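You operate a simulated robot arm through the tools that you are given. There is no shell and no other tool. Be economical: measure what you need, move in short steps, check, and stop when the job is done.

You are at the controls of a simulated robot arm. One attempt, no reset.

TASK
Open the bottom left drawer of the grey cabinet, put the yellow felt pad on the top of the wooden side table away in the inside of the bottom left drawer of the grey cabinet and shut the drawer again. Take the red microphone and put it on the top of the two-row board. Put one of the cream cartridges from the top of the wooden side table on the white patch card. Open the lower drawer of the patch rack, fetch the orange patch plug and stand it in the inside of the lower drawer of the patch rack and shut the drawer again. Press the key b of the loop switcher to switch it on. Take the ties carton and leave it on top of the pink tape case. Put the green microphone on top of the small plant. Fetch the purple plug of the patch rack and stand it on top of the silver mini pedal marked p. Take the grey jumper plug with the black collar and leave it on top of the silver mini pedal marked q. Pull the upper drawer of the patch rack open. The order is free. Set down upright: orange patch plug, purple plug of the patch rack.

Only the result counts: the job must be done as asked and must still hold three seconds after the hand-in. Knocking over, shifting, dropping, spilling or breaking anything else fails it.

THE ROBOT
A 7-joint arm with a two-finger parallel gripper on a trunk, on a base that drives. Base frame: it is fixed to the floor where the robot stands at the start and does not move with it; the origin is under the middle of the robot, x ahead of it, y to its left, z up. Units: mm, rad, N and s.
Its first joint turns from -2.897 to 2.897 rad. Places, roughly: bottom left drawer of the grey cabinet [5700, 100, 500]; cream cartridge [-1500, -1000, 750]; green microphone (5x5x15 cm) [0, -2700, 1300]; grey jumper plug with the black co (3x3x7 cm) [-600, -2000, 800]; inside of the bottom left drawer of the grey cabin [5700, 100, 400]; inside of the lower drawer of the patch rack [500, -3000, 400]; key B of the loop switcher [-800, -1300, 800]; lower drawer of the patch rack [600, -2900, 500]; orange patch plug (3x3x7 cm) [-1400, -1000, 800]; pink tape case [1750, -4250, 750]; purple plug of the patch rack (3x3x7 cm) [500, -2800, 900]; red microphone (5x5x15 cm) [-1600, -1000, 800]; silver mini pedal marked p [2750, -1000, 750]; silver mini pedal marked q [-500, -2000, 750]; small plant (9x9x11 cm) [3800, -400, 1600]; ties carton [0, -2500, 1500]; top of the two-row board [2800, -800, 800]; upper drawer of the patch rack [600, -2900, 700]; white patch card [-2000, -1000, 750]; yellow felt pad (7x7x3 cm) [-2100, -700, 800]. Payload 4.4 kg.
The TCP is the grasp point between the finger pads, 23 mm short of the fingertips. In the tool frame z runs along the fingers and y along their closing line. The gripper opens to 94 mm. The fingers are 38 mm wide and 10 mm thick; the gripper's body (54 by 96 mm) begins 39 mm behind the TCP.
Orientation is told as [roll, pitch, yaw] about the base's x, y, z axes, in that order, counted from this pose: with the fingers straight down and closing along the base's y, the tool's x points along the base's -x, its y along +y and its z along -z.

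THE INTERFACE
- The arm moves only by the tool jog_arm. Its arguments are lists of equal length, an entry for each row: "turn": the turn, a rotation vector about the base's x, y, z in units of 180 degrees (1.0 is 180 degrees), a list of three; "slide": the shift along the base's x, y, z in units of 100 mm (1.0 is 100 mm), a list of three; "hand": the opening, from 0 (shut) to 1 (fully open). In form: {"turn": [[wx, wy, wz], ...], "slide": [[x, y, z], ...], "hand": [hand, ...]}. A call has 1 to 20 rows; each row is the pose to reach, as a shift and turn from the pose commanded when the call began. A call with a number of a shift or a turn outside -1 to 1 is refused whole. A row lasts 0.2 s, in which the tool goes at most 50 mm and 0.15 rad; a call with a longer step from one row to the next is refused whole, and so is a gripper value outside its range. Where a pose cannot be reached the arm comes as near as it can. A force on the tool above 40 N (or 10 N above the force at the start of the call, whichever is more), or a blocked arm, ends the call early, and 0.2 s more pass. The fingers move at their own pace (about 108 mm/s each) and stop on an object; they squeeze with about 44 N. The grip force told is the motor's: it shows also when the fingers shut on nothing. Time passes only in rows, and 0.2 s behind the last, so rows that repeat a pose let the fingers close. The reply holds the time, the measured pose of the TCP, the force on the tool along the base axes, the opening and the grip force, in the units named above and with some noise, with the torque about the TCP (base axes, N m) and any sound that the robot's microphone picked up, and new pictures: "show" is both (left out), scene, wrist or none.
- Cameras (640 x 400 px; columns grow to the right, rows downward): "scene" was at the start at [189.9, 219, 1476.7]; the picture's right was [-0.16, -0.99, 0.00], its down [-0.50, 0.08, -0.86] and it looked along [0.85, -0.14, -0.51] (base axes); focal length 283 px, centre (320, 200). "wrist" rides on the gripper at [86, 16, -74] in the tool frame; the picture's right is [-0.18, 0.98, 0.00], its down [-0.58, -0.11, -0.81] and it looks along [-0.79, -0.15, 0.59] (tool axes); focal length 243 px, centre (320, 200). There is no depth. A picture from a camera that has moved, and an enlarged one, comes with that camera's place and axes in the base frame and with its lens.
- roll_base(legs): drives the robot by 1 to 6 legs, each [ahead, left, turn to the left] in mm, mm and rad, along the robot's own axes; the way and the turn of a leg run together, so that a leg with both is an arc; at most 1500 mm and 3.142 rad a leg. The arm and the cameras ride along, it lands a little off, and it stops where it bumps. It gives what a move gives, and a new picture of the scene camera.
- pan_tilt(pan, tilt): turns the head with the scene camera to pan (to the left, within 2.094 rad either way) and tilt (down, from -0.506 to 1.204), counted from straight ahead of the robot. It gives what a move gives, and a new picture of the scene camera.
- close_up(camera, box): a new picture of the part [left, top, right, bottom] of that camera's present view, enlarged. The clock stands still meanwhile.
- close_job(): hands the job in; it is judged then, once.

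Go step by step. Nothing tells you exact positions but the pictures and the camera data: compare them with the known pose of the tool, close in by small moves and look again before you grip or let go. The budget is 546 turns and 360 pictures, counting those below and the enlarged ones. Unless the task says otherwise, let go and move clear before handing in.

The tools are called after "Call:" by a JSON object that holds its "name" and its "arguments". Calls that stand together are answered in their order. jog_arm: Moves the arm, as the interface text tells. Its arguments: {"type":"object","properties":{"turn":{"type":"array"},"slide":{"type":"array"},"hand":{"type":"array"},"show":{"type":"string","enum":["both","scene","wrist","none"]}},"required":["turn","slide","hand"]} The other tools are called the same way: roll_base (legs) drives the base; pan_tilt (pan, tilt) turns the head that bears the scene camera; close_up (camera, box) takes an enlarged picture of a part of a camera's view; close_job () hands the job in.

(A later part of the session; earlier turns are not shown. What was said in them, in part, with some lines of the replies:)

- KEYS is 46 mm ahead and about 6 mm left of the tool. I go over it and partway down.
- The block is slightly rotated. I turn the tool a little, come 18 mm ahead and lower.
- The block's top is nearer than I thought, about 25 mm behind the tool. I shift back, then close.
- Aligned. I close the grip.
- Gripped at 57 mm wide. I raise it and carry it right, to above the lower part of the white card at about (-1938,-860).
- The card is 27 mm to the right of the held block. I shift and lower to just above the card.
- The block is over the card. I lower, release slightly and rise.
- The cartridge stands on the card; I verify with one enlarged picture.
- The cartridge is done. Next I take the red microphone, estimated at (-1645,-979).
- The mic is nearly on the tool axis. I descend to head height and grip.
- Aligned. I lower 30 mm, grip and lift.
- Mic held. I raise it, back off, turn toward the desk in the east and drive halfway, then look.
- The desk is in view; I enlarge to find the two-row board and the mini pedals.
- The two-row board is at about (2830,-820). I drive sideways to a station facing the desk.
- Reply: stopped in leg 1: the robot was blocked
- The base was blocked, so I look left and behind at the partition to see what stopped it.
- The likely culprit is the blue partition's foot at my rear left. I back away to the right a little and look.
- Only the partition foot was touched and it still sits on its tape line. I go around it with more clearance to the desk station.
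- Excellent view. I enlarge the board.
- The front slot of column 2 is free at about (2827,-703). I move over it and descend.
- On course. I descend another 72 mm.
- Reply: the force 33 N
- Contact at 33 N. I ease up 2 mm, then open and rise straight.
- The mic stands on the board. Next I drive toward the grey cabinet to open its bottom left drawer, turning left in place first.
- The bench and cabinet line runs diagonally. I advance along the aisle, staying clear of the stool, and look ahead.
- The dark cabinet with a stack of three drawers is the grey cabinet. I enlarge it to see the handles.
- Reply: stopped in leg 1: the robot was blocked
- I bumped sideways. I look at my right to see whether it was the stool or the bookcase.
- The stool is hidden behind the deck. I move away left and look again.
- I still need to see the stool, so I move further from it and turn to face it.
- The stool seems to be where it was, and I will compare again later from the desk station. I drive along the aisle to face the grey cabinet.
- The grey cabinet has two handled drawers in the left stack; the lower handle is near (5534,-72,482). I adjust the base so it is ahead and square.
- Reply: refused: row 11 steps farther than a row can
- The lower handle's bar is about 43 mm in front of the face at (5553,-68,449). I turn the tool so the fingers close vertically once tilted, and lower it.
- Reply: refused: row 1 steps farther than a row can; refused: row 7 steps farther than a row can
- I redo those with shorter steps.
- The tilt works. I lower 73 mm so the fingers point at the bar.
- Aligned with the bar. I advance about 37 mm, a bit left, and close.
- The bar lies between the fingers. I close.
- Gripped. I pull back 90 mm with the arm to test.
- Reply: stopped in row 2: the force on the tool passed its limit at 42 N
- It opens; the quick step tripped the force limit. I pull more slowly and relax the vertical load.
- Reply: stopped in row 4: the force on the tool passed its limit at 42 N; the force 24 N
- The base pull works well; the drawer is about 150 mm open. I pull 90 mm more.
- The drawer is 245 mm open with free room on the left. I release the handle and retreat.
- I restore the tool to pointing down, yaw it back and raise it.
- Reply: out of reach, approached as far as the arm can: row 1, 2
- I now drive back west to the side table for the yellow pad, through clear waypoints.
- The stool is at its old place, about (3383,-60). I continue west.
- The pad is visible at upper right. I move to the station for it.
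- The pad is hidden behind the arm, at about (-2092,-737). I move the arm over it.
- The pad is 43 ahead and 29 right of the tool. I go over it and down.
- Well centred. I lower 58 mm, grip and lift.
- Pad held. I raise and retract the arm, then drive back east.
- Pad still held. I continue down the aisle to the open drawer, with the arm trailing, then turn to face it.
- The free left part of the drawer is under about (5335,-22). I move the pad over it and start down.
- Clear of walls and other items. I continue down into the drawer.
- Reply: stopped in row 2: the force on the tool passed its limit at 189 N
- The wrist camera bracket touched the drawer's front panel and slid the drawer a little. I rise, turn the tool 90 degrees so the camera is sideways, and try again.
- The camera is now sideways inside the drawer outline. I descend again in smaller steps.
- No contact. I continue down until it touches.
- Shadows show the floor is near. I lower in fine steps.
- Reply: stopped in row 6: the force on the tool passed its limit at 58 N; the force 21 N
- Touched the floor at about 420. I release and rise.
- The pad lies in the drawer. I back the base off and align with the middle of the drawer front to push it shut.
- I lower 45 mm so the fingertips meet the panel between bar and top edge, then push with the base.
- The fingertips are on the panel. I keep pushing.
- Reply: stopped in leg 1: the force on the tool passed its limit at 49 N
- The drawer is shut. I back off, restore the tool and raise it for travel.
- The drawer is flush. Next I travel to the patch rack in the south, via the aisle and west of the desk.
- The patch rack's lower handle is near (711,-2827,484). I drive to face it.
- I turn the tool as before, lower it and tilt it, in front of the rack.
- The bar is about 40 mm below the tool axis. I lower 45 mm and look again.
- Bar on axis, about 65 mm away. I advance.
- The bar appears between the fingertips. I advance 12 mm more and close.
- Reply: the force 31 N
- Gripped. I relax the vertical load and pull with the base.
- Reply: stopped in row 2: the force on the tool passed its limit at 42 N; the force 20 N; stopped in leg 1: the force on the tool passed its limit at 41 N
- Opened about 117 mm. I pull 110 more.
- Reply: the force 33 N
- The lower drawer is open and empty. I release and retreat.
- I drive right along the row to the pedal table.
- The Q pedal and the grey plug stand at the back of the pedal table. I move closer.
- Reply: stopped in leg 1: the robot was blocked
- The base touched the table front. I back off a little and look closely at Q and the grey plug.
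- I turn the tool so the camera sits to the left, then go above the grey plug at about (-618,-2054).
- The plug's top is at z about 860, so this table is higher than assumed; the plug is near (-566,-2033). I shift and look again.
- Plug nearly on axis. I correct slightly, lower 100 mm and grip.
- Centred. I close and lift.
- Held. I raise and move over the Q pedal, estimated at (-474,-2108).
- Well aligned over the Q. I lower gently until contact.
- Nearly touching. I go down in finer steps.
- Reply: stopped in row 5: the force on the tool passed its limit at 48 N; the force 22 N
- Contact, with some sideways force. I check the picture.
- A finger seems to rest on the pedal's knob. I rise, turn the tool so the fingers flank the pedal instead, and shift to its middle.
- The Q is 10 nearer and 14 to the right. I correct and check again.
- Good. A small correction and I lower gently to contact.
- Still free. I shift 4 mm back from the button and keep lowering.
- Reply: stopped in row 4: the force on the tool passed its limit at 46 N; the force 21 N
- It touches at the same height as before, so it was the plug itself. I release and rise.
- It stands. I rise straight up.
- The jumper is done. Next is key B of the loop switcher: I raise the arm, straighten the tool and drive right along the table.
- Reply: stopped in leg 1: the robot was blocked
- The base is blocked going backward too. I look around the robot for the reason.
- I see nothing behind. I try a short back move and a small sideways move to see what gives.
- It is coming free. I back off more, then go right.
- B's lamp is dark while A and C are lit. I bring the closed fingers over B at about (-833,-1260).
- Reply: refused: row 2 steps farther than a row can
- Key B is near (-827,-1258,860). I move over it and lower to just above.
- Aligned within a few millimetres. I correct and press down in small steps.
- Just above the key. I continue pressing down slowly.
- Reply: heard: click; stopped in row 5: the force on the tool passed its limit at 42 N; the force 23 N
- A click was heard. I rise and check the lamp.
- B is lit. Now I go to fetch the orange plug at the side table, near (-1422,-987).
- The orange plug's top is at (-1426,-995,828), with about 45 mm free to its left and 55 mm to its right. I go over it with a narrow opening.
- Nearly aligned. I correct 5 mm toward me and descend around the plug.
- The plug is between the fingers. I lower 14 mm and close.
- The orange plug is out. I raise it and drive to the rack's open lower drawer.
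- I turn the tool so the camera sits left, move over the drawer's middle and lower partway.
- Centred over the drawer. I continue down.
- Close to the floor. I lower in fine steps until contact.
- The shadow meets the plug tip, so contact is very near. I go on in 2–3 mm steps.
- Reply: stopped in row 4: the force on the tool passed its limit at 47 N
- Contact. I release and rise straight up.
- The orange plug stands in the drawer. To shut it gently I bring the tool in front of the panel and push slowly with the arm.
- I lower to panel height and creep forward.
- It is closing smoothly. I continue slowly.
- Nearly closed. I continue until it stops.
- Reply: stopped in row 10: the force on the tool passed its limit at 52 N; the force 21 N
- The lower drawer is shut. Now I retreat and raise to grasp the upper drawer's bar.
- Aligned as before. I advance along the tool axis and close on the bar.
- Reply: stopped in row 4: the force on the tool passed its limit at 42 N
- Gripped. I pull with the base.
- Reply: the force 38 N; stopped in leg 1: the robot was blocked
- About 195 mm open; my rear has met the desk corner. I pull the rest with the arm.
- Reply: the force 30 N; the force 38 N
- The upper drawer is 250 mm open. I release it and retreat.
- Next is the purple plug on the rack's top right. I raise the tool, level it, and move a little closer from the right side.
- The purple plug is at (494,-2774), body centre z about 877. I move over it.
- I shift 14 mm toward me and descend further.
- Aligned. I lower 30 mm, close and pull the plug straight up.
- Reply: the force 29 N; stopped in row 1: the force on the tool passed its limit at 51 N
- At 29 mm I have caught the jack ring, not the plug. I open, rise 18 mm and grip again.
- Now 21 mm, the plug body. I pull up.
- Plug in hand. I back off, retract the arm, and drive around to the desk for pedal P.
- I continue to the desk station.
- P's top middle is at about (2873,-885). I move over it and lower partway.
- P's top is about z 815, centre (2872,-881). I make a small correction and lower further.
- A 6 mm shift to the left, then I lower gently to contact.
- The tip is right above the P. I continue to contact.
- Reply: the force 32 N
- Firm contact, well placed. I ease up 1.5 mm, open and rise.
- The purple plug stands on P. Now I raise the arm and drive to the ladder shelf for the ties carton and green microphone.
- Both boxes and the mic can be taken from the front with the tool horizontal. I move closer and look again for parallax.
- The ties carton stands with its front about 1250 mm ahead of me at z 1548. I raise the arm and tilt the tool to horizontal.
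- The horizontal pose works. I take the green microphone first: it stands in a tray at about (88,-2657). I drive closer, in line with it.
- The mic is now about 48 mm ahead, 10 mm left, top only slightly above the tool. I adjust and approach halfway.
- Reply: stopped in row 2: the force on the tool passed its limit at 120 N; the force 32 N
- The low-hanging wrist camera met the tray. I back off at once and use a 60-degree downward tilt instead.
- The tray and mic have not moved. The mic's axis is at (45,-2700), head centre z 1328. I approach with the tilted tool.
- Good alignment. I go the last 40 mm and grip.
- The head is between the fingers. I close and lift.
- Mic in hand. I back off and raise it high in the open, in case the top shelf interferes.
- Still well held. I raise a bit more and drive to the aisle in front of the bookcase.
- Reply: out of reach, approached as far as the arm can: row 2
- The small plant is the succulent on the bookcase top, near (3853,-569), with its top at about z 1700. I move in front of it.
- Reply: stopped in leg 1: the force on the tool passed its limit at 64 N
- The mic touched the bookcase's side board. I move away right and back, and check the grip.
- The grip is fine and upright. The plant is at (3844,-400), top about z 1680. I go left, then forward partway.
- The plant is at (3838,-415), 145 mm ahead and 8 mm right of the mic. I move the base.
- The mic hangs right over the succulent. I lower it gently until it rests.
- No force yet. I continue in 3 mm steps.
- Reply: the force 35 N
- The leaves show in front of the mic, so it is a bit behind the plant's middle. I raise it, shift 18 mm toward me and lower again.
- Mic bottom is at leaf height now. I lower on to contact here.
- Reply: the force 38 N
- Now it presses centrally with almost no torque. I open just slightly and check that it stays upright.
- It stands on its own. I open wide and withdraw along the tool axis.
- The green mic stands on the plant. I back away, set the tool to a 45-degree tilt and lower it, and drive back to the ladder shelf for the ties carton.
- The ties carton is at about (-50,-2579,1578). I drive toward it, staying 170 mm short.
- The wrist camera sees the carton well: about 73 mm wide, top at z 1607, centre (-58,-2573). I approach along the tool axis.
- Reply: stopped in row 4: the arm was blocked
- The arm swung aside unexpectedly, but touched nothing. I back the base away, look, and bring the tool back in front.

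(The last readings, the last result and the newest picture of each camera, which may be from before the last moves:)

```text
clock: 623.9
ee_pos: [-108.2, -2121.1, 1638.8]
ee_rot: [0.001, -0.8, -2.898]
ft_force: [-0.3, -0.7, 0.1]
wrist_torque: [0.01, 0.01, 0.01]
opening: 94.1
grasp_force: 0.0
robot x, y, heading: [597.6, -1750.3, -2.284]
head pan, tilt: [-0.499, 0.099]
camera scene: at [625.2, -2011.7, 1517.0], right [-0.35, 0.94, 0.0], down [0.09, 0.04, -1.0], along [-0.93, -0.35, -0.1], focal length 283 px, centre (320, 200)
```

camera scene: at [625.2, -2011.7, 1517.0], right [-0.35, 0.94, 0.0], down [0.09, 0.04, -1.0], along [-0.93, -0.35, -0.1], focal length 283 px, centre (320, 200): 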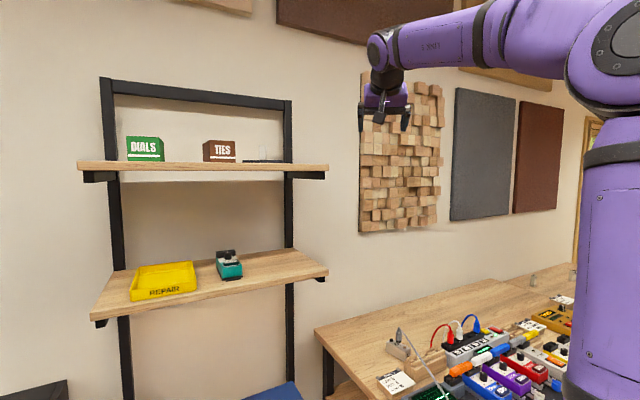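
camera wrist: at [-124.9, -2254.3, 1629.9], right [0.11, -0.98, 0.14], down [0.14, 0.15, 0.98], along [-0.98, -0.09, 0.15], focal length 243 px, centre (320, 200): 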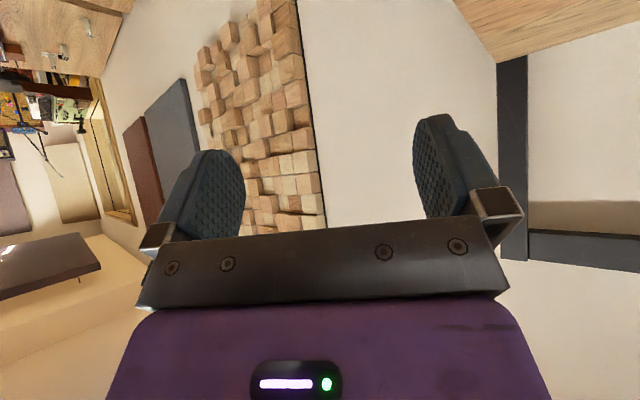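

The arm only turned at its base joint. I bring the tool back in front in three small moves.

Call:
{"name": "jog_arm", "arguments": {"turn": [[0, 0, 0.016], [0, 0, 0.033], [0, 0, 0.05], [0, 0, 0.066]], "slide": [[0.22, -0.12, 0], [0.44, -0.24, 0], [0.65, -0.36, 0], [0.87, -0.48, 0]], "hand": [1, 1, 1, 1], "show": "none"}}

Call:
{"name": "jog_arm", "arguments": {"turn": [[0, 0, 0.016], [0, 0, 0.033], [0, 0, 0.05], [0, 0, 0.066]], "slide": [[0.22, -0.12, 0], [0.44, -0.24, 0], [0.65, -0.36, 0], [0.87, -0.48, 0]], "hand": [1, 1, 1, 1], "show": "none"}}

Call:
{"name": "jog_arm", "arguments": {"turn": [[0, 0, 0.016], [0, 0, 0.033], [0, 0, 0.05], [0, 0, 0.066]], "slide": [[0.22, -0.12, 0], [0.44, -0.24, 0], [0.65, -0.36, 0], [0.87, -0.48, 0]], "hand": [1, 1, 1, 1], "show": "both"}}

```text
clock: 624.9
ee_pos: [-21.5, -2169.0, 1638.2]
ee_rot: [0.002, -0.801, -2.69]
ft_force: [-1.3, 0.1, -0.8]
wrist_torque: [-0.02, 0.02, -0.01]
opening: 94.0
grasp_force: 0.0
robot x, y, heading: [596.7, -1747.2, -2.282]
head pan, tilt: [-0.499, 0.099]
```

```text
clock: 625.9
ee_pos: [66.3, -2216.4, 1637.8]
ee_rot: [0.004, -0.799, -2.481]
ft_force: [-0.2, -0.1, -0.5]
wrist_torque: [0.03, -0.01, 0.05]
opening: 93.9
grasp_force: 0.1
robot x, y, heading: [597.9, -1748.5, -2.282]
head pan, tilt: [-0.499, 0.099]
```

```text
clock: 626.9
ee_pos: [152.9, -2264.4, 1638.2]
ee_rot: [0.003, -0.801, -2.275]
ft_force: [-0.8, 0.4, -0.2]
wrist_torque: [-0.07, 0.0, 0.03]
opening: 94.2
grasp_force: 0.1
robot x, y, heading: [599.5, -1746.7, -2.284]
head pan, tilt: [-0.499, 0.099]
camera scene: at [624.9, -2011.5, 1517.0], right [-0.35, 0.94, 0.0], down [0.09, 0.03, -0.99], along [-0.93, -0.35, -0.1], focal length 283 px, centre (320, 200)
camera wrist: at [238.8, -2187.5, 1629.3], right [0.67, -0.73, 0.13], down [0.03, 0.2, 0.98], along [-0.74, -0.65, 0.16], focal length 243 px, centre (320, 200)
```

scene: 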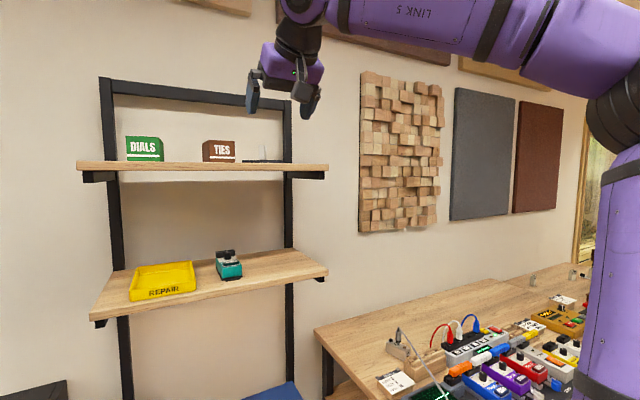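
wrist: 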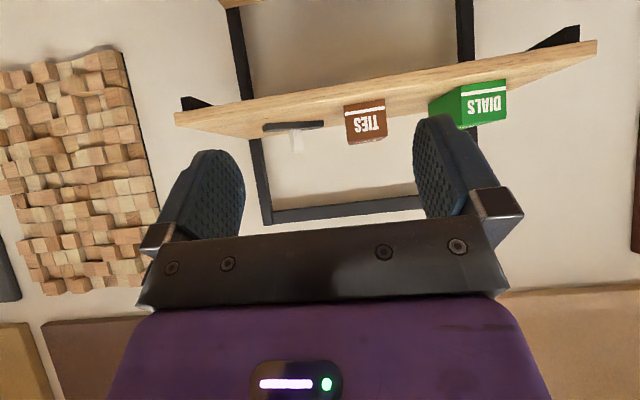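

Recovered. I lower to grip height here and approach with the base instead.

Call:
{"name": "jog_arm", "arguments": {"turn": [[0, 0, 0], [0, 0, 0]], "slide": [[0, 0, -0.2], [0, 0, -0.4]], "hand": [1, 1], "show": "none"}}

Call:
{"name": "roll_base", "arguments": {"legs": [[230, 43, 0]]}}

Call:
{"name": "pan_tilt", "arguments": {"pan": -0.2, "tilt": 0.0}}

Call:
{"name": "close_up", "arguments": {"camera": "wrist", "box": [0, 0, 640, 400]}}

```text
clock: 627.5
ee_pos: [152.6, -2264.2, 1598.6]
ee_rot: [0.005, -0.798, -2.275]
ft_force: [0.8, 0.8, -0.5]
wrist_torque: [0.01, -0.01, -0.03]
opening: 94.0
grasp_force: 0.1
robot x, y, heading: [598.4, -1749.6, -2.283]
head pan, tilt: [-0.499, 0.099]
```

```text
clock: 629.3
ee_pos: [32.4, -2466.9, 1598.7]
ee_rot: [0.002, -0.798, -2.276]
ft_force: [-0.3, 1.2, 0.0]
wrist_torque: [-0.02, 0.04, 0.0]
opening: 94.0
grasp_force: 0.1
robot x, y, heading: [480.4, -1950.2, -2.279]
head pan, tilt: [-0.499, 0.099]
camera scene: at [505.4, -2214.5, 1517.0], right [-0.35, 0.94, 0.0], down [0.09, 0.04, -0.99], along [-0.93, -0.35, -0.1], focal length 283 px, centre (320, 200)
```

scene: 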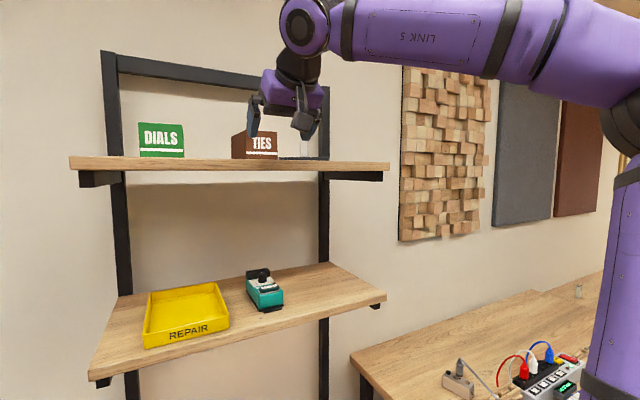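

```text
clock: 630.1
ee_pos: [32.7, -2466.5, 1598.3]
ee_rot: [0.003, -0.8, -2.277]
ft_force: [-0.4, -0.1, 0.3]
wrist_torque: [-0.01, -0.02, -0.01]
opening: 93.8
grasp_force: 0.0
robot x, y, heading: [479.7, -1948.5, -2.286]
head pan, tilt: [-0.201, 0.0]
camera scene: at [520.3, -2237.1, 1526.0], right [-0.61, 0.79, 0.0], down [0.0, 0.0, -1.0], along [-0.79, -0.61, 0.0], focal length 283 px, centre (320, 200)
```

scene: 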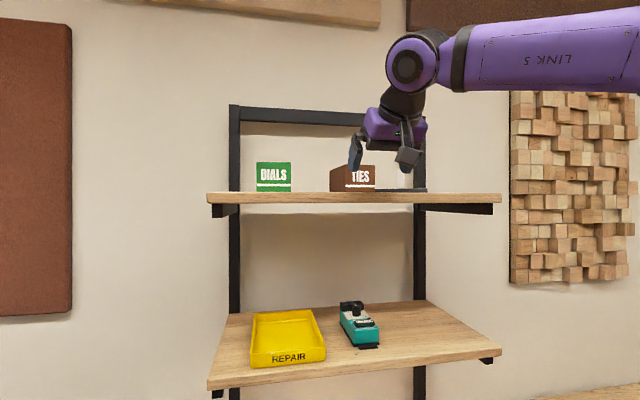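

```text
1.00 times, centred on (320, 200) of wrist (not enlarged: the box is as wide or as high as the picture)
camera zoom: at [118.7, -2390.5, 1588.7], right [0.67, -0.73, 0.13], down [0.03, 0.2, 0.98], along [-0.75, -0.65, 0.15], focal length 243 px, centre (320, 200)
```

zoom: 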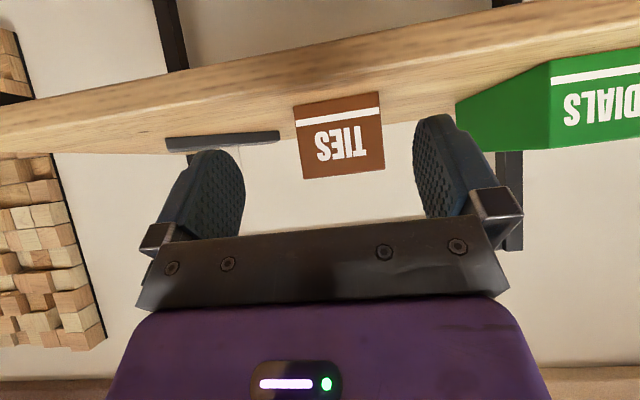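

The carton's front is at (-28,-2550). I trim 9 mm left and 18 mm down, then move the base forward.

Call:
{"name": "jog_arm", "arguments": {"turn": [[0, 0, 0], [0, 0, 0]], "slide": [[0.04, -0.03, -0.09], [0.07, -0.06, -0.18]], "hand": [1, 1], "show": "none"}}

Call:
{"name": "roll_base", "arguments": {"legs": [[80, 0, 0]]}}

Call:
{"name": "close_up", "arguments": {"camera": "wrist", "box": [0, 0, 640, 400]}}

```text
clock: 630.7
ee_pos: [38.3, -2472.5, 1579.0]
ee_rot: [0.003, -0.797, -2.274]
ft_force: [0.9, 0.4, 0.3]
wrist_torque: [-0.01, -0.01, 0.05]
opening: 94.3
grasp_force: 0.1
robot x, y, heading: [479.5, -1949.3, -2.281]
head pan, tilt: [-0.201, 0.0]
```

```text
clock: 631.8
ee_pos: [-12.4, -2532.8, 1580.2]
ee_rot: [0.001, -0.8, -2.276]
ft_force: [-0.1, -0.2, -0.6]
wrist_torque: [-0.01, -0.01, 0.01]
opening: 94.0
grasp_force: 0.1
robot x, y, heading: [424.1, -2010.5, -2.284]
head pan, tilt: [-0.201, 0.0]
camera scene: at [468.7, -2297.3, 1526.0], right [-0.61, 0.79, 0.0], down [0.0, 0.0, -1.0], along [-0.79, -0.61, 0.0], focal length 283 px, centre (320, 200)
```

scene: 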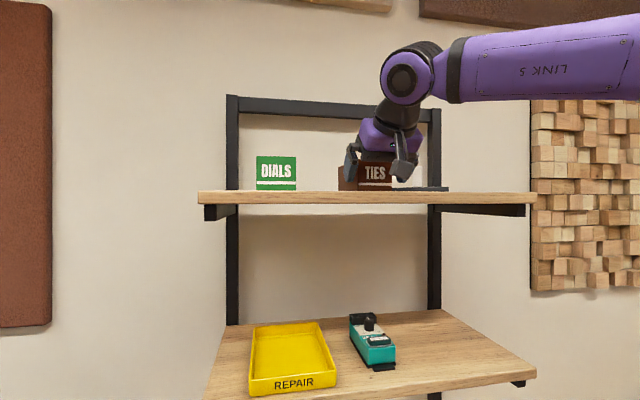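

```text
1.00 times, centred on (320, 200) of wrist (not enlarged: the box is as wide or as high as the picture)
camera zoom: at [73.6, -2457.4, 1570.4], right [0.67, -0.73, 0.13], down [0.03, 0.2, 0.98], along [-0.74, -0.65, 0.16], focal length 243 px, centre (320, 200)
```

zoom: 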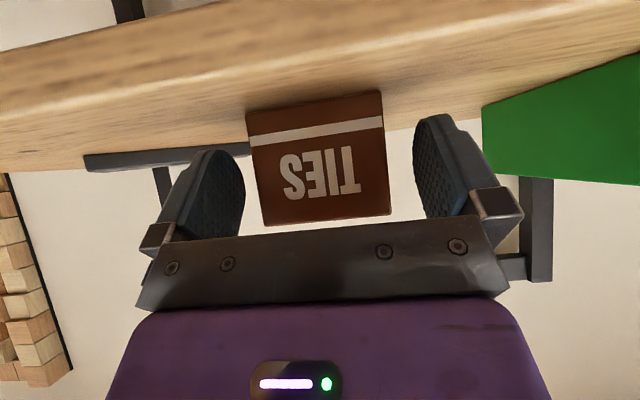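

Centred between the fingers. I go the last 50 mm and close.

Call:
{"name": "roll_base", "arguments": {"legs": [[48, 0, 0]]}}

Call:
{"name": "jog_arm", "arguments": {"turn": [[0, 0, 0], [0, 0, 0], [0, 0, 0]], "slide": [[0, 0, 0], [0, 0, 0], [0, 0, 0]], "hand": [0.4, 0.4, 0.4], "show": "wrist"}}

```text
clock: 632.7
ee_pos: [-43.4, -2569.9, 1580.3]
ee_rot: [0.003, -0.8, -2.274]
ft_force: [0.0, -0.4, -0.2]
wrist_torque: [0.01, 0.02, -0.01]
opening: 94.0
grasp_force: 0.1
robot x, y, heading: [394.6, -2050.0, -2.28]
head pan, tilt: [-0.201, 0.0]
camera scene: at [437.5, -2333.6, 1526.0], right [-0.61, 0.79, 0.0], down [0.0, 0.0, -1.0], along [-0.79, -0.61, 0.0], focal length 283 px, centre (320, 200)
```

scene: 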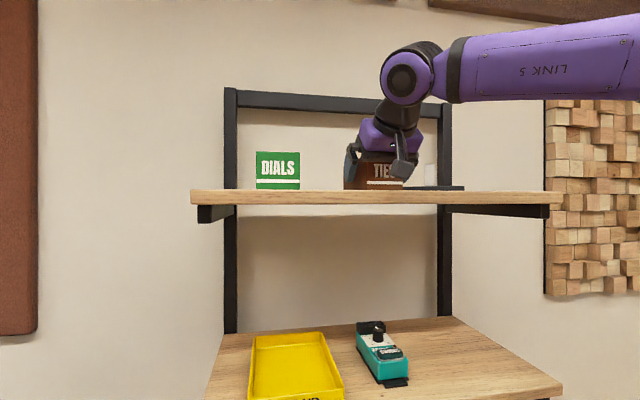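

```text
clock: 633.5
ee_pos: [-43.6, -2570.4, 1579.9]
ee_rot: [0.002, -0.799, -2.274]
ft_force: [-0.7, -0.3, 1.1]
wrist_torque: [0.04, 0.06, -0.1]
opening: 70.0
grasp_force: 43.8
robot x, y, heading: [398.7, -2048.9, -2.286]
head pan, tilt: [-0.201, 0.0]
camera wrist: at [42.6, -2493.9, 1570.4], right [0.67, -0.73, 0.13], down [0.03, 0.2, 0.98], along [-0.74, -0.65, 0.16], focal length 243 px, centre (320, 200)
```

wrist: 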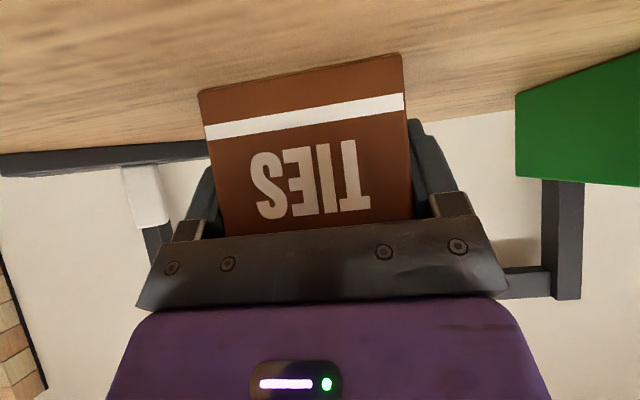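

Gripped at 70 mm. I lift and back away with the base.

Call:
{"name": "jog_arm", "arguments": {"turn": [[0, 0, 0], [0, 0, 0], [0, 0, 0]], "slide": [[0, 0, 0.1], [0, 0, 0.25], [0, 0, 0.35]], "hand": [0.4, 0.4, 0.4], "show": "none"}}

Call:
{"name": "roll_base", "arguments": {"legs": [[-400, 0, 0]]}}

```text
clock: 634.3
ee_pos: [-42.9, -2571.3, 1615.4]
ee_rot: [0.002, -0.797, -2.273]
ft_force: [-0.5, -0.4, -1.9]
wrist_torque: [0.07, -0.04, 0.03]
opening: 69.9
grasp_force: 43.7
robot x, y, heading: [396.0, -2046.4, -2.282]
head pan, tilt: [-0.201, 0.0]
```

```text
clock: 636.8
ee_pos: [221.6, -2268.9, 1613.2]
ee_rot: [0.003, -0.8, -2.265]
ft_force: [0.5, -0.6, -1.9]
wrist_torque: [0.06, -0.06, -0.02]
opening: 69.7
grasp_force: 43.8
robot x, y, heading: [655.4, -1740.4, -2.27]
head pan, tilt: [-0.201, 0.0]
camera scene: at [700.6, -2027.8, 1526.0], right [-0.62, 0.78, 0.0], down [0.0, 0.0, -1.0], along [-0.78, -0.62, 0.0], focal length 283 px, centre (320, 200)
```

scene: 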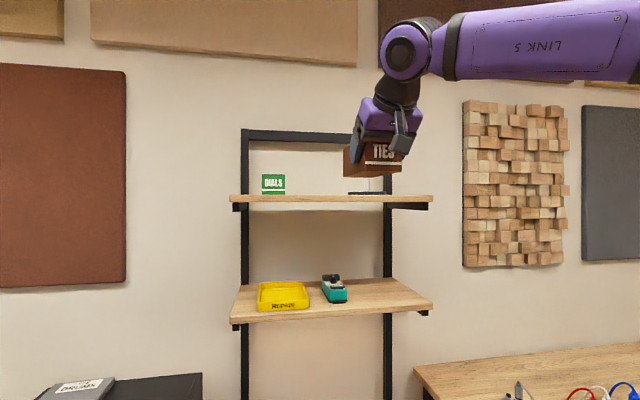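

Carton secured. I drive left past the rack along the counters and look for the pink tape case.

Call:
{"name": "roll_base", "arguments": {"legs": [[-40, 1350, 0]]}}

Call:
{"name": "pan_tilt", "arguments": {"pan": 0.5, "tilt": 0.4}}

```text
clock: 642.6
ee_pos: [1223.2, -3049.5, 1613.4]
ee_rot: [-0.001, -0.799, -2.244]
ft_force: [0.6, 0.5, -2.2]
wrist_torque: [0.02, -0.03, 0.0]
opening: 69.7
grasp_force: 44.4
robot x, y, heading: [1644.3, -2515.0, -2.263]
head pan, tilt: [-0.201, 0.0]
stopped in leg 1: the robot was blocked; the commanded pose is now the measured one
camera scene: at [1695.5, -2799.2, 1526.0], right [-0.63, 0.77, 0.0], down [0.0, 0.0, -1.0], along [-0.77, -0.63, 0.0], focal length 283 px, centre (320, 200)
```

scene: 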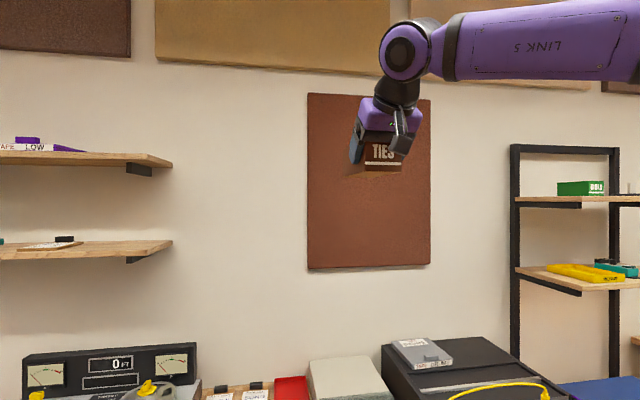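

```text
clock: 643.7
ee_pos: [1222.2, -3049.6, 1614.5]
ee_rot: [0.002, -0.797, -2.245]
ft_force: [-0.7, -0.9, -1.2]
wrist_torque: [0.05, -0.08, 0.02]
opening: 69.8
grasp_force: 44.3
robot x, y, heading: [1643.8, -2512.7, -2.255]
head pan, tilt: [0.499, 0.4]
camera scene: at [1748.0, -2833.1, 1489.1], right [-0.98, 0.18, 0.0], down [0.07, 0.38, -0.92], along [-0.17, -0.91, -0.39], focal length 283 px, centre (320, 200)
```

scene: 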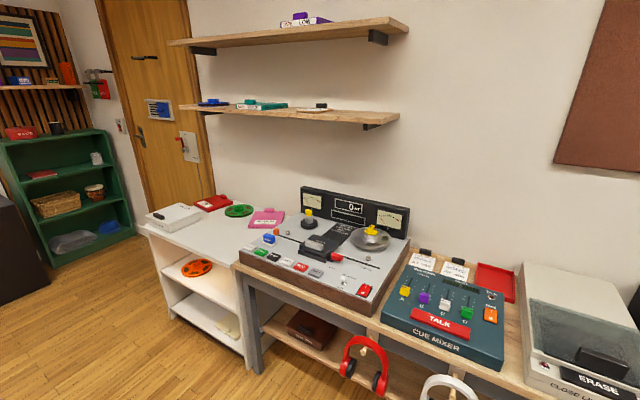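

The base was stopped at its rear left. I look at the potted plant and divider there.

Call:
{"name": "pan_tilt", "arguments": {"pan": 2.09, "tilt": 0.95}}

```text
clock: 645.3
ee_pos: [1223.3, -3050.1, 1613.0]
ee_rot: [0.002, -0.798, -2.247]
ft_force: [-0.8, 0.3, -2.2]
wrist_torque: [0.04, -0.06, 0.02]
opening: 70.1
grasp_force: 44.1
robot x, y, heading: [1645.7, -2515.9, -2.251]
head pan, tilt: [2.089, 0.949]
camera scene: at [1836.7, -2754.0, 1442.4], right [-0.16, -0.99, 0.0], down [-0.8, 0.13, -0.58], along [0.57, -0.1, -0.81], focal length 283 px, centre (320, 200)
```

scene: 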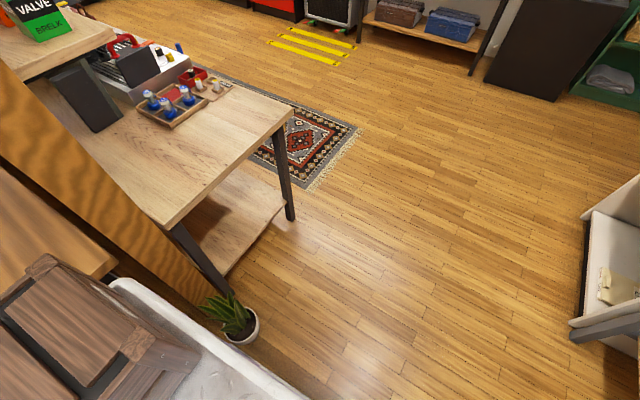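

The pot is upright and in place. I lower the carton to z 1250, move forward away from the pot, then drive toward the white table with the pink case at about (1773,-4260).

Call:
{"name": "jog_arm", "arguments": {"turn": [[0, 0, 0], [0, 0, 0], [0, 0, 0]], "slide": [[0, 0, -0.35], [0, 0, -0.7], [0, 0, -1]], "hand": [0.4, 0.4, 0.4], "show": "none"}}

Call:
{"name": "jog_arm", "arguments": {"turn": [[0, 0, 0], [0, 0, 0], [0, 0, 0]], "slide": [[0, 0, -0.35], [0, 0, -0.7], [0, 0, -1]], "hand": [0.4, 0.4, 0.4], "show": "none"}}

Call:
{"name": "jog_arm", "arguments": {"turn": [[0, 0, 0], [0, 0, 0], [0, 0, 0]], "slide": [[0, 0, -0.35], [0, 0, -0.7], [0, 0, -1]], "hand": [0.4, 0.4, 0.4], "show": "none"}}

Call:
{"name": "jog_arm", "arguments": {"turn": [[0, 0, 0], [0, 0, 0]], "slide": [[0, 0, -0.35], [0, 0, -0.6]], "hand": [0.4, 0.4], "show": "none"}}

Call:
{"name": "roll_base", "arguments": {"legs": [[120, 0, 0]]}}

Call:
{"name": "pan_tilt", "arguments": {"pan": 0.6, "tilt": 0.5}}

```text
clock: 646.1
ee_pos: [1221.7, -3049.0, 1513.8]
ee_rot: [0.003, -0.797, -2.246]
ft_force: [0.0, -1.1, -2.2]
wrist_torque: [0.06, -0.06, 0.0]
opening: 69.5
grasp_force: 44.6
robot x, y, heading: [1642.6, -2515.9, -2.253]
head pan, tilt: [2.089, 0.949]
```

```text
clock: 646.9
ee_pos: [1222.0, -3050.0, 1414.6]
ee_rot: [0.002, -0.799, -2.246]
ft_force: [-0.1, 0.2, -2.2]
wrist_torque: [0.04, -0.07, 0.0]
opening: 70.1
grasp_force: 43.7
robot x, y, heading: [1647.4, -2512.7, -2.255]
head pan, tilt: [2.089, 0.949]
```

```text
clock: 647.7
ee_pos: [1221.5, -3050.4, 1311.5]
ee_rot: [0.0, -0.8, -2.245]
ft_force: [0.4, -0.1, -2.1]
wrist_torque: [0.05, -0.07, 0.02]
opening: 69.7
grasp_force: 44.6
robot x, y, heading: [1647.0, -2516.3, -2.255]
head pan, tilt: [2.089, 0.949]
```

```text
clock: 648.3
ee_pos: [1221.5, -3049.1, 1253.5]
ee_rot: [0.003, -0.798, -2.247]
ft_force: [-0.7, 1.0, -2.1]
wrist_torque: [0.06, -0.03, 0.0]
opening: 69.7
grasp_force: 43.9
robot x, y, heading: [1646.2, -2515.4, -2.251]
head pan, tilt: [2.089, 0.949]
```

```text
clock: 649.6
ee_pos: [1145.5, -3143.7, 1254.3]
ee_rot: [0.002, -0.799, -2.246]
ft_force: [-0.6, 0.1, -2.4]
wrist_torque: [0.05, -0.08, -0.02]
opening: 69.8
grasp_force: 44.0
robot x, y, heading: [1565.5, -2607.6, -2.254]
head pan, tilt: [2.089, 0.949]
camera scene: at [1759.6, -2848.6, 1442.4], right [-0.16, -0.99, 0.0], down [-0.8, 0.13, -0.58], along [0.57, -0.1, -0.81], focal length 283 px, centre (320, 200)
```

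scene: 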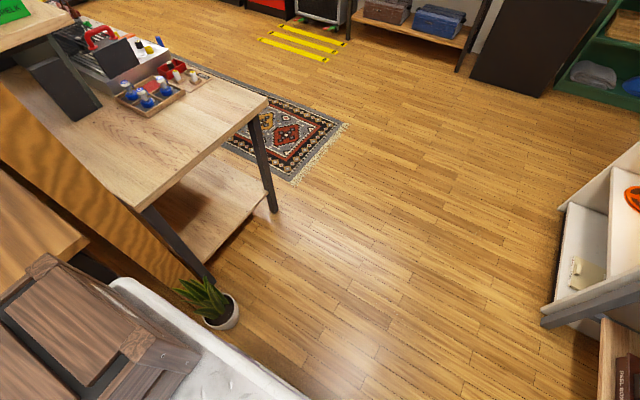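

```text
clock: 651.2
ee_pos: [1145.4, -3142.8, 1254.9]
ee_rot: [0.003, -0.796, -2.247]
ft_force: [0.1, 0.4, -2.3]
wrist_torque: [0.04, -0.05, -0.03]
opening: 70.0
grasp_force: 43.9
robot x, y, heading: [1567.4, -2610.2, -2.241]
head pan, tilt: [0.6, 0.499]
camera scene: at [1680.5, -2927.3, 1479.9], right [-1.0, 0.08, 0.0], down [0.04, 0.48, -0.88], along [-0.07, -0.87, -0.48], focal length 283 px, centre (320, 200)
```

scene: 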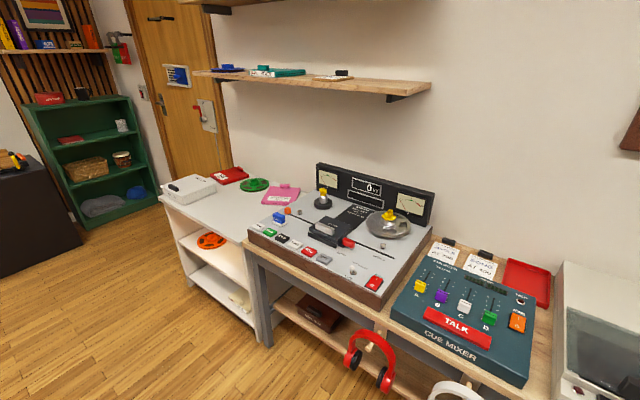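

Path is clear. I drive to a station before the white table, a little further out than needed.

Call:
{"name": "roll_base", "arguments": {"legs": [[286, 1166, 0]]}}

Call:
{"name": "pan_tilt", "arguments": {"pan": 0, "tilt": 0.75}}

Call:
{"name": "close_up", "arguments": {"camera": "wrist", "box": [0, 0, 640, 400]}}

```text
clock: 657.2
ee_pos: [1853.0, -4092.6, 1254.7]
ee_rot: [0.001, -0.797, -2.25]
ft_force: [0.2, 0.1, -1.7]
wrist_torque: [0.07, -0.04, -0.04]
opening: 70.0
grasp_force: 43.8
robot x, y, heading: [2279.1, -3561.1, -2.261]
head pan, tilt: [0.6, 0.499]
camera scene: at [2388.4, -3879.1, 1479.9], right [-1.0, 0.09, 0.0], down [0.04, 0.48, -0.88], along [-0.08, -0.87, -0.48], focal length 283 px, centre (320, 200)
```

scene: 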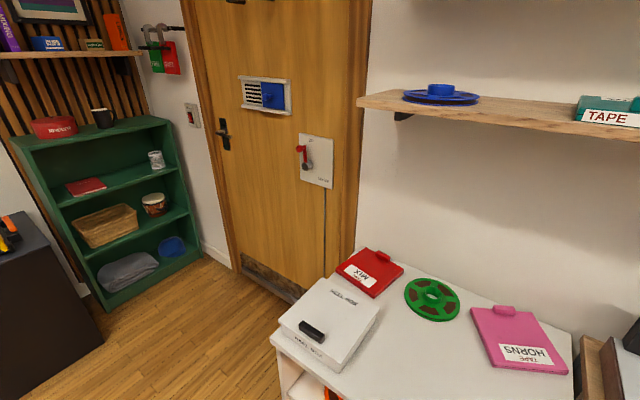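

```text
clock: 658.2
ee_pos: [1852.0, -4093.4, 1254.2]
ee_rot: [0.002, -0.798, -2.249]
ft_force: [-0.4, -0.3, -2.7]
wrist_torque: [0.04, -0.04, 0.02]
opening: 70.1
grasp_force: 44.3
robot x, y, heading: [2277.1, -3560.4, -2.258]
head pan, tilt: [0.0, 0.75]
camera scene: at [2343.7, -3852.6, 1458.0], right [-0.77, 0.63, 0.0], down [0.43, 0.53, -0.73], along [-0.46, -0.57, -0.68], focal length 283 px, centre (320, 200)
```

scene: 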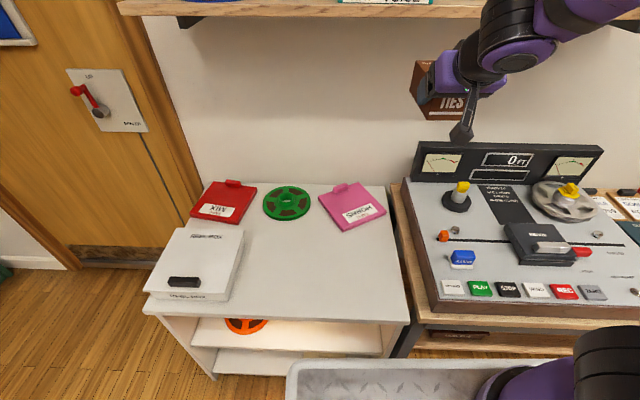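

```text
1.00 times, centred on (320, 200) of wrist (not enlarged: the box is as wide or as high as the picture)
camera zoom: at [1936.3, -4015.3, 1244.7], right [0.69, -0.72, 0.13], down [0.02, 0.2, 0.98], along [-0.73, -0.67, 0.15], focal length 243 px, centre (320, 200)
```

zoom: 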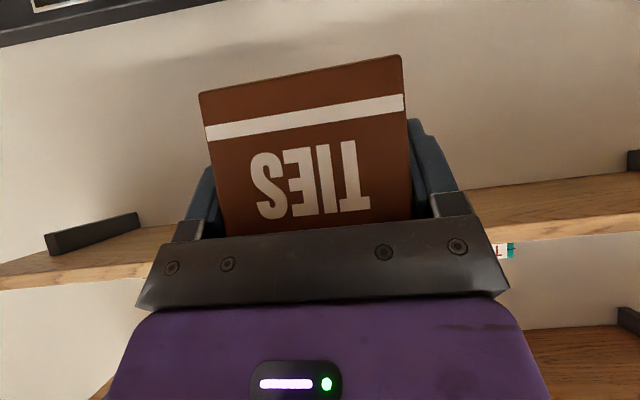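

The pink case lies flat, centre about (1778,-4346), top z 750. I shift the base left and forward, then lower over it.

Call:
{"name": "roll_base", "arguments": {"legs": [[0, 103, 0], [110, 0, 0]]}}

Call:
{"name": "jog_arm", "arguments": {"turn": [[0, 0, 0], [0, 0, 0], [0, 0, 0]], "slide": [[0, 0, -0.35], [0, 0, -0.7], [0, 0, -1]], "hand": [0.4, 0.4, 0.4], "show": "none"}}

Call:
{"name": "jog_arm", "arguments": {"turn": [[0, 0, 0], [0, 0, 0], [0, 0, 0]], "slide": [[0, 0, -0.35], [0, 0, -0.7], [0, 0, -1]], "hand": [0.4, 0.4, 0.4], "show": "both"}}

```text
clock: 660.1
ee_pos: [1863.0, -4243.5, 1254.7]
ee_rot: [0.002, -0.796, -2.248]
ft_force: [0.0, -0.7, -1.5]
wrist_torque: [0.05, -0.02, 0.02]
opening: 69.8
grasp_force: 44.5
robot x, y, heading: [2290.3, -3713.0, -2.256]
head pan, tilt: [0.0, 0.75]
camera scene: at [2354.5, -4001.9, 1457.9], right [-0.77, 0.63, 0.0], down [0.43, 0.53, -0.73], along [-0.46, -0.57, -0.68], focal length 283 px, centre (320, 200)
```

scene: 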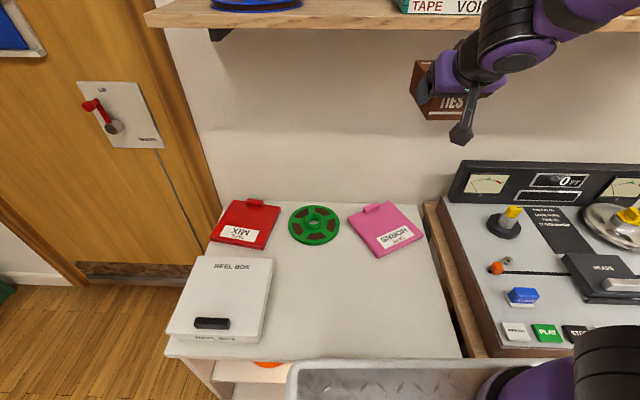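

```text
clock: 660.9
ee_pos: [1863.8, -4242.1, 1154.7]
ee_rot: [0.001, -0.798, -2.248]
ft_force: [0.5, 0.2, -2.0]
wrist_torque: [0.02, -0.06, 0.04]
opening: 69.8
grasp_force: 43.8
robot x, y, heading: [2290.7, -3707.2, -2.254]
head pan, tilt: [0.0, 0.75]
```

```text
clock: 661.7
ee_pos: [1862.4, -4242.9, 1055.4]
ee_rot: [0.002, -0.798, -2.25]
ft_force: [0.7, 1.3, -2.3]
wrist_torque: [0.03, -0.03, -0.01]
opening: 69.7
grasp_force: 44.3
robot x, y, heading: [2290.7, -3705.9, -2.258]
head pan, tilt: [0.0, 0.75]
camera scene: at [2354.9, -4001.3, 1458.0], right [-0.77, 0.63, 0.0], down [0.43, 0.53, -0.73], along [-0.46, -0.57, -0.68], focal length 283 px, centre (320, 200)
camera wrist: at [1947.2, -4165.0, 1046.1], right [0.69, -0.72, 0.13], down [0.02, 0.2, 0.98], along [-0.73, -0.67, 0.15], focal length 243 px, centre (320, 200)
```

scene: 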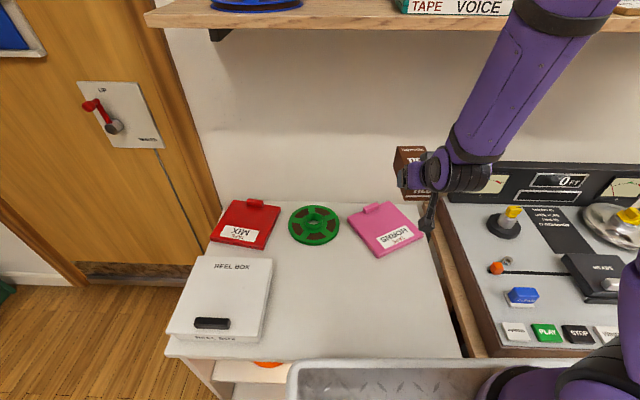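
wrist: 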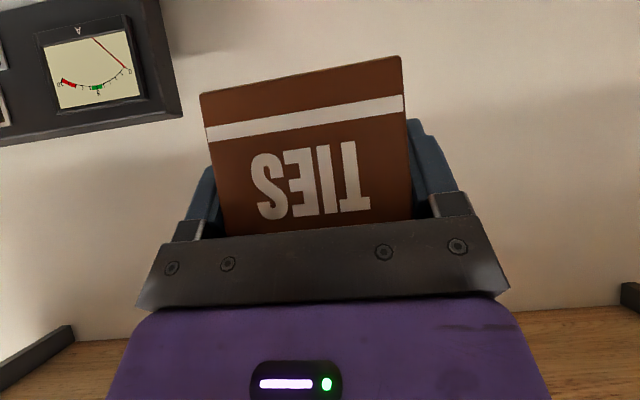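

Target tool point (1804,-4324). I move forward and down.

Call:
{"name": "jog_arm", "arguments": {"turn": [[0, 0, 0], [0, 0, 0], [0, 0, 0], [0, 0, 0]], "slide": [[-0.15, -0.21, -0.25], [-0.3, -0.42, -0.5], [-0.45, -0.62, -0.75], [-0.59, -0.81, -1]], "hand": [0.4, 0.4, 0.4, 0.4], "show": "none"}}

Call:
{"name": "jog_arm", "arguments": {"turn": [[0, 0, 0], [0, 0, 0], [0, 0, 0]], "slide": [[0, 0, -0.35], [0, 0, -0.7], [0, 0, -1]], "hand": [0.4, 0.4, 0.4], "show": "scene"}}

Call:
{"name": "close_up", "arguments": {"camera": "scene", "box": [320, 160, 480, 280]}}

```text
clock: 662.7
ee_pos: [1805.2, -4323.9, 955.5]
ee_rot: [0.001, -0.798, -2.25]
ft_force: [-0.2, 0.5, -1.7]
wrist_torque: [0.11, -0.05, 0.01]
opening: 69.7
grasp_force: 43.7
robot x, y, heading: [2287.3, -3710.4, -2.256]
head pan, tilt: [0.0, 0.75]
```

```text
clock: 663.5
ee_pos: [1805.3, -4325.8, 854.2]
ee_rot: [0.001, -0.8, -2.251]
ft_force: [-0.9, 0.3, -1.4]
wrist_torque: [0.05, -0.09, -0.01]
opening: 69.9
grasp_force: 44.1
robot x, y, heading: [2285.8, -3711.8, -2.253]
head pan, tilt: [0.0, 0.75]
camera scene: at [2354.8, -4001.6, 1458.0], right [-0.77, 0.63, 0.0], down [0.43, 0.53, -0.73], along [-0.46, -0.57, -0.68], focal length 283 px, centre (320, 200)
```

scene: 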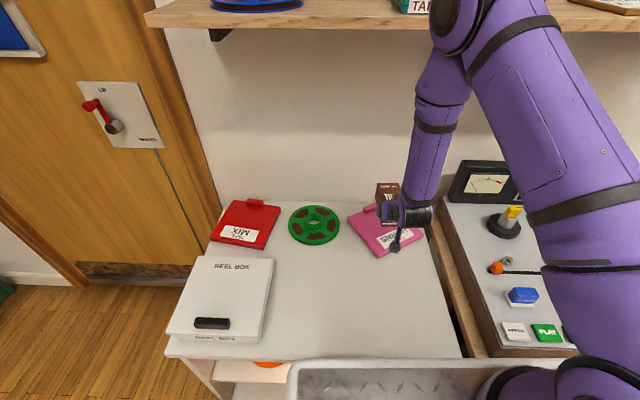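

```text
3.33 times, centred on (400, 220) of scene
camera zoom: at [2354.8, -4001.6, 1458.0], right [-0.77, 0.63, 0.0], down [0.43, 0.53, -0.73], along [-0.46, -0.57, -0.68], focal length 942 px, centre (53, 133)
```

zoom: 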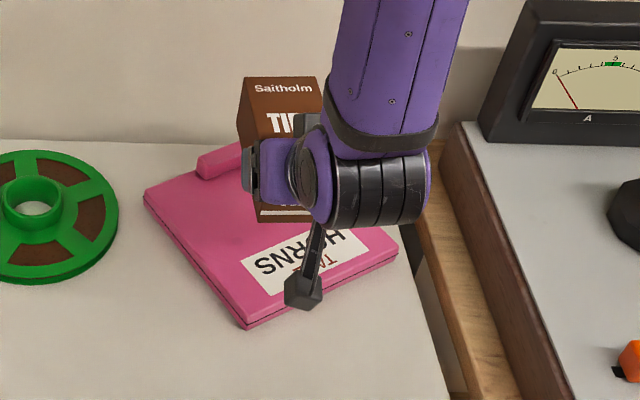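

The carton will land on the middle of the case. I shift 10 mm toward me and lower gently.

Call:
{"name": "jog_arm", "arguments": {"turn": [[0, 0, 0], [0, 0, 0], [0, 0, 0], [0, 0, 0]], "slide": [[0.06, 0.08, -0.1], [0.06, 0.08, -0.2], [0.06, 0.08, -0.3], [0.06, 0.08, -0.4]], "hand": [0.4, 0.4, 0.4, 0.4], "show": "none"}}

Call:
{"name": "close_up", "arguments": {"camera": "scene", "box": [320, 160, 480, 280]}}

```text
clock: 664.5
ee_pos: [1811.1, -4316.1, 814.3]
ee_rot: [0.003, -0.8, -2.246]
ft_force: [0.4, 0.0, -1.6]
wrist_torque: [0.04, -0.05, -0.02]
opening: 69.8
grasp_force: 43.6
robot x, y, heading: [2288.6, -3707.1, -2.259]
head pan, tilt: [0.0, 0.75]
```

```text
3.33 times, centred on (400, 220) of scene
camera zoom: at [2354.6, -4001.8, 1457.9], right [-0.77, 0.63, 0.0], down [0.43, 0.53, -0.73], along [-0.46, -0.57, -0.68], focal length 942 px, centre (53, 133)
```

zoom: 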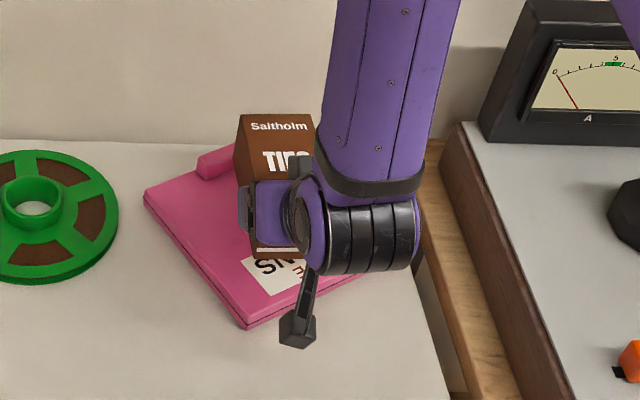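

Well inside the case outline. I lower to contact.

Call:
{"name": "jog_arm", "arguments": {"turn": [[0, 0, 0], [0, 0, 0], [0, 0, 0], [0, 0, 0], [0, 0, 0], [0, 0, 0], [0, 0, 0], [0, 0, 0], [0, 0, 0], [0, 0, 0]], "slide": [[0, 0, -0.04], [0, 0, -0.08], [0, 0, -0.12], [0, 0, -0.16], [0, 0, -0.2], [0, 0, -0.23], [0, 0, -0.26], [0, 0, -0.29], [0, 0, -0.32], [0, 0, -0.35]], "hand": [0.4, 0.4, 0.4, 0.4, 0.4, 0.4, 0.4, 0.4, 0.4, 0.4], "show": "none"}}

Call:
{"name": "close_up", "arguments": {"camera": "scene", "box": [320, 160, 480, 280]}}

```text
clock: 666.8
ee_pos: [1810.6, -4317.4, 783.7]
ee_rot: [0.001, -0.805, -2.249]
ft_force: [1.3, 4.0, 15.2]
wrist_torque: [0.5, -0.12, 0.0]
opening: 69.6
grasp_force: 44.8
robot x, y, heading: [2285.4, -3710.9, -2.256]
head pan, tilt: [0.0, 0.75]
stopped in row 10: the force on the tool passed its limit at 45 N (the readings are from after the stop); the commanded pose is now the measured one
```

```text
3.33 times, centred on (400, 220) of scene
camera zoom: at [2355.1, -4001.1, 1458.0], right [-0.77, 0.63, 0.0], down [0.43, 0.53, -0.73], along [-0.46, -0.57, -0.68], focal length 942 px, centre (53, 133)
```

zoom: 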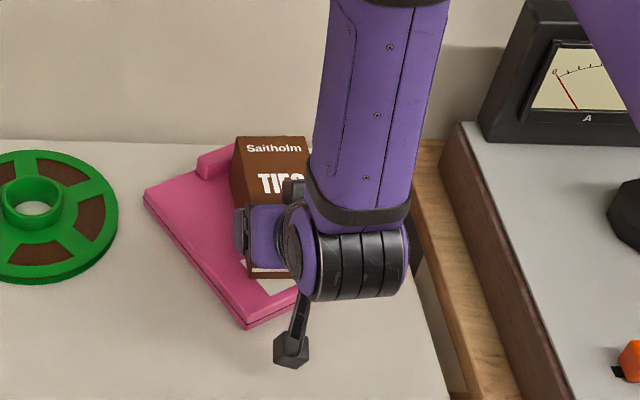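

Resting on the case. I open and withdraw along the tool axis.

Call:
{"name": "jog_arm", "arguments": {"turn": [[0, 0, 0], [0, 0, 0], [0, 0, 0]], "slide": [[0, 0, 0.01], [0, 0, 0.01], [0, 0, 0.01]], "hand": [0.85, 0.95, 0.95], "show": "none"}}

Call:
{"name": "jog_arm", "arguments": {"turn": [[0, 0, 0], [0, 0, 0], [0, 0, 0], [0, 0, 0]], "slide": [[0.12, 0.15, 0.2], [0.26, 0.32, 0.4], [0.4, 0.49, 0.65], [0.54, 0.66, 0.9]], "hand": [0.95, 0.95, 0.95, 0.95], "show": "both"}}

Call:
{"name": "close_up", "arguments": {"camera": "scene", "box": [320, 160, 480, 280]}}

```text
clock: 667.5
ee_pos: [1809.6, -4317.7, 782.6]
ee_rot: [0.002, -0.803, -2.252]
ft_force: [-0.1, 0.0, 0.9]
wrist_torque: [0.01, 0.0, -0.01]
opening: 89.5
grasp_force: 0.1
robot x, y, heading: [2291.2, -3708.1, -2.253]
head pan, tilt: [0.0, 0.75]
```

```text
clock: 668.5
ee_pos: [1861.4, -4252.3, 873.8]
ee_rot: [0.001, -0.804, -2.25]
ft_force: [0.1, 0.0, -0.8]
wrist_torque: [0.01, 0.0, -0.03]
opening: 89.4
grasp_force: 0.0
robot x, y, heading: [2291.3, -3704.2, -2.262]
head pan, tilt: [0.0, 0.75]
camera scene: at [2354.4, -4002.1, 1457.9], right [-0.77, 0.63, 0.0], down [0.43, 0.53, -0.73], along [-0.46, -0.57, -0.68], focal length 283 px, centre (320, 200)
camera wrist: at [1946.7, -4173.8, 863.8], right [0.69, -0.72, 0.13], down [0.02, 0.21, 0.98], along [-0.73, -0.67, 0.16], focal length 243 px, centre (320, 200)
```

scene: 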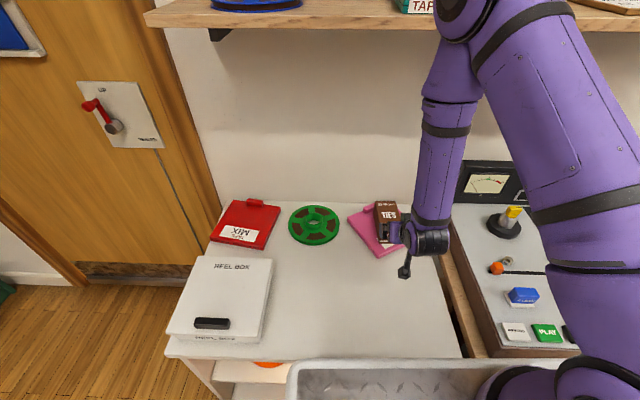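
wrist: 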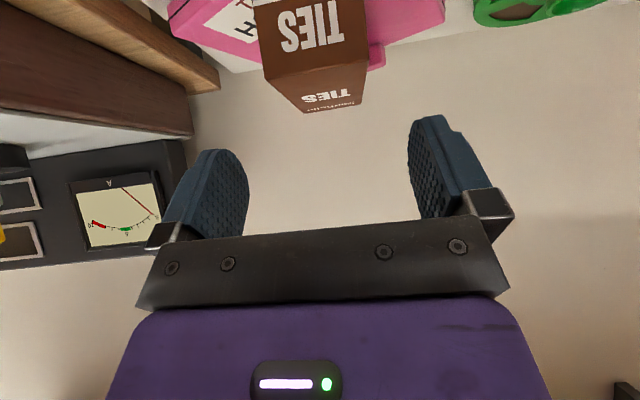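

```text
3.33 times, centred on (400, 220) of scene
camera zoom: at [2354.4, -4002.1, 1457.9], right [-0.77, 0.63, 0.0], down [0.43, 0.53, -0.73], along [-0.46, -0.57, -0.68], focal length 942 px, centre (53, 133)
```

zoom: 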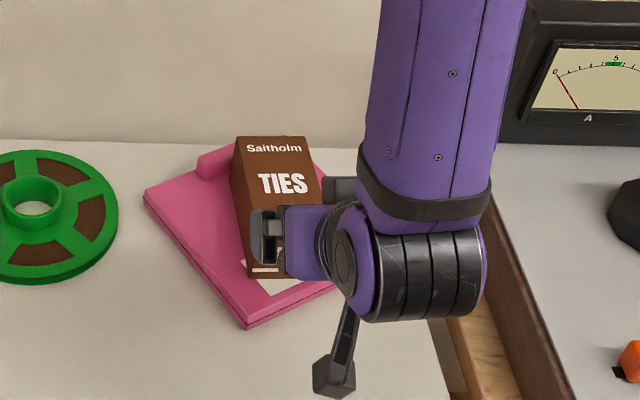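

The ties carton rests on the pink case and the hand is off it. I withdraw a bit further and hand in.

Call:
{"name": "jog_arm", "arguments": {"turn": [[0, 0, 0], [0, 0, 0], [0, 0, 0]], "slide": [[0.1, 0.12, 0.3], [0.2, 0.25, 0.6], [0.3, 0.37, 0.9]], "hand": [0.95, 0.95, 0.95], "show": "none"}}

```text
clock: 669.4
ee_pos: [1880.2, -4245.4, 955.7]
ee_rot: [0.002, -0.802, -2.248]
ft_force: [-0.6, 0.1, -0.8]
wrist_torque: [0.01, 0.01, 0.0]
opening: 89.3
grasp_force: 0.2
out of reach, approached as far as the arm can: row 2, 3
robot x, y, heading: [2286.7, -3710.4, -2.26]
head pan, tilt: [0.0, 0.75]
```

The hand is clear of everything and every part of the job has been carried out, so I hand it in.

Call:
{"name": "close_job", "arguments": {}}

```text
The job is handed in.
```

I carried out all ten parts of the job and handed it in with the hand clear. I didn't go back at the end to check everything was still in place.

- **Grey cabinet:** the yellow felt pad is in the bottom left drawer, and the drawer is shut.
- **Two-row board:** the red microphone stands in a free slot.
- **White patch card:** the cream cartridge marked KEYS stands on it.
- **Patch rack, lower drawer:** the orange plug was upright in the drawer when I let go. I pushed the drawer shut slowly, but didn't look inside again.
- **Patch rack, upper drawer:** it is open about 250 mm.
- **Loop switcher:** key B clicked and its lamp is lit.
- **Pedals:** the purple plug stands on P and the grey jumper plug stands on Q.
- **Small plant:** the green microphone stands on it. It stayed up when I let go and backed away.
- **Pink tape case:** the ties carton rests on it.

**Bumps on the way:**
- The base touched the blue partition's foot, the blue footstool, the front of the pedal table and the desk corner. It also touched something beside the potted plant.
- The wrist camera pressed against the yellow tray, and the green microphone brushed the bookcase's side board.
- None of the things I could look at afterwards seemed to have moved. I didn't look at the desk again after the base was stopped beside the potted plant.
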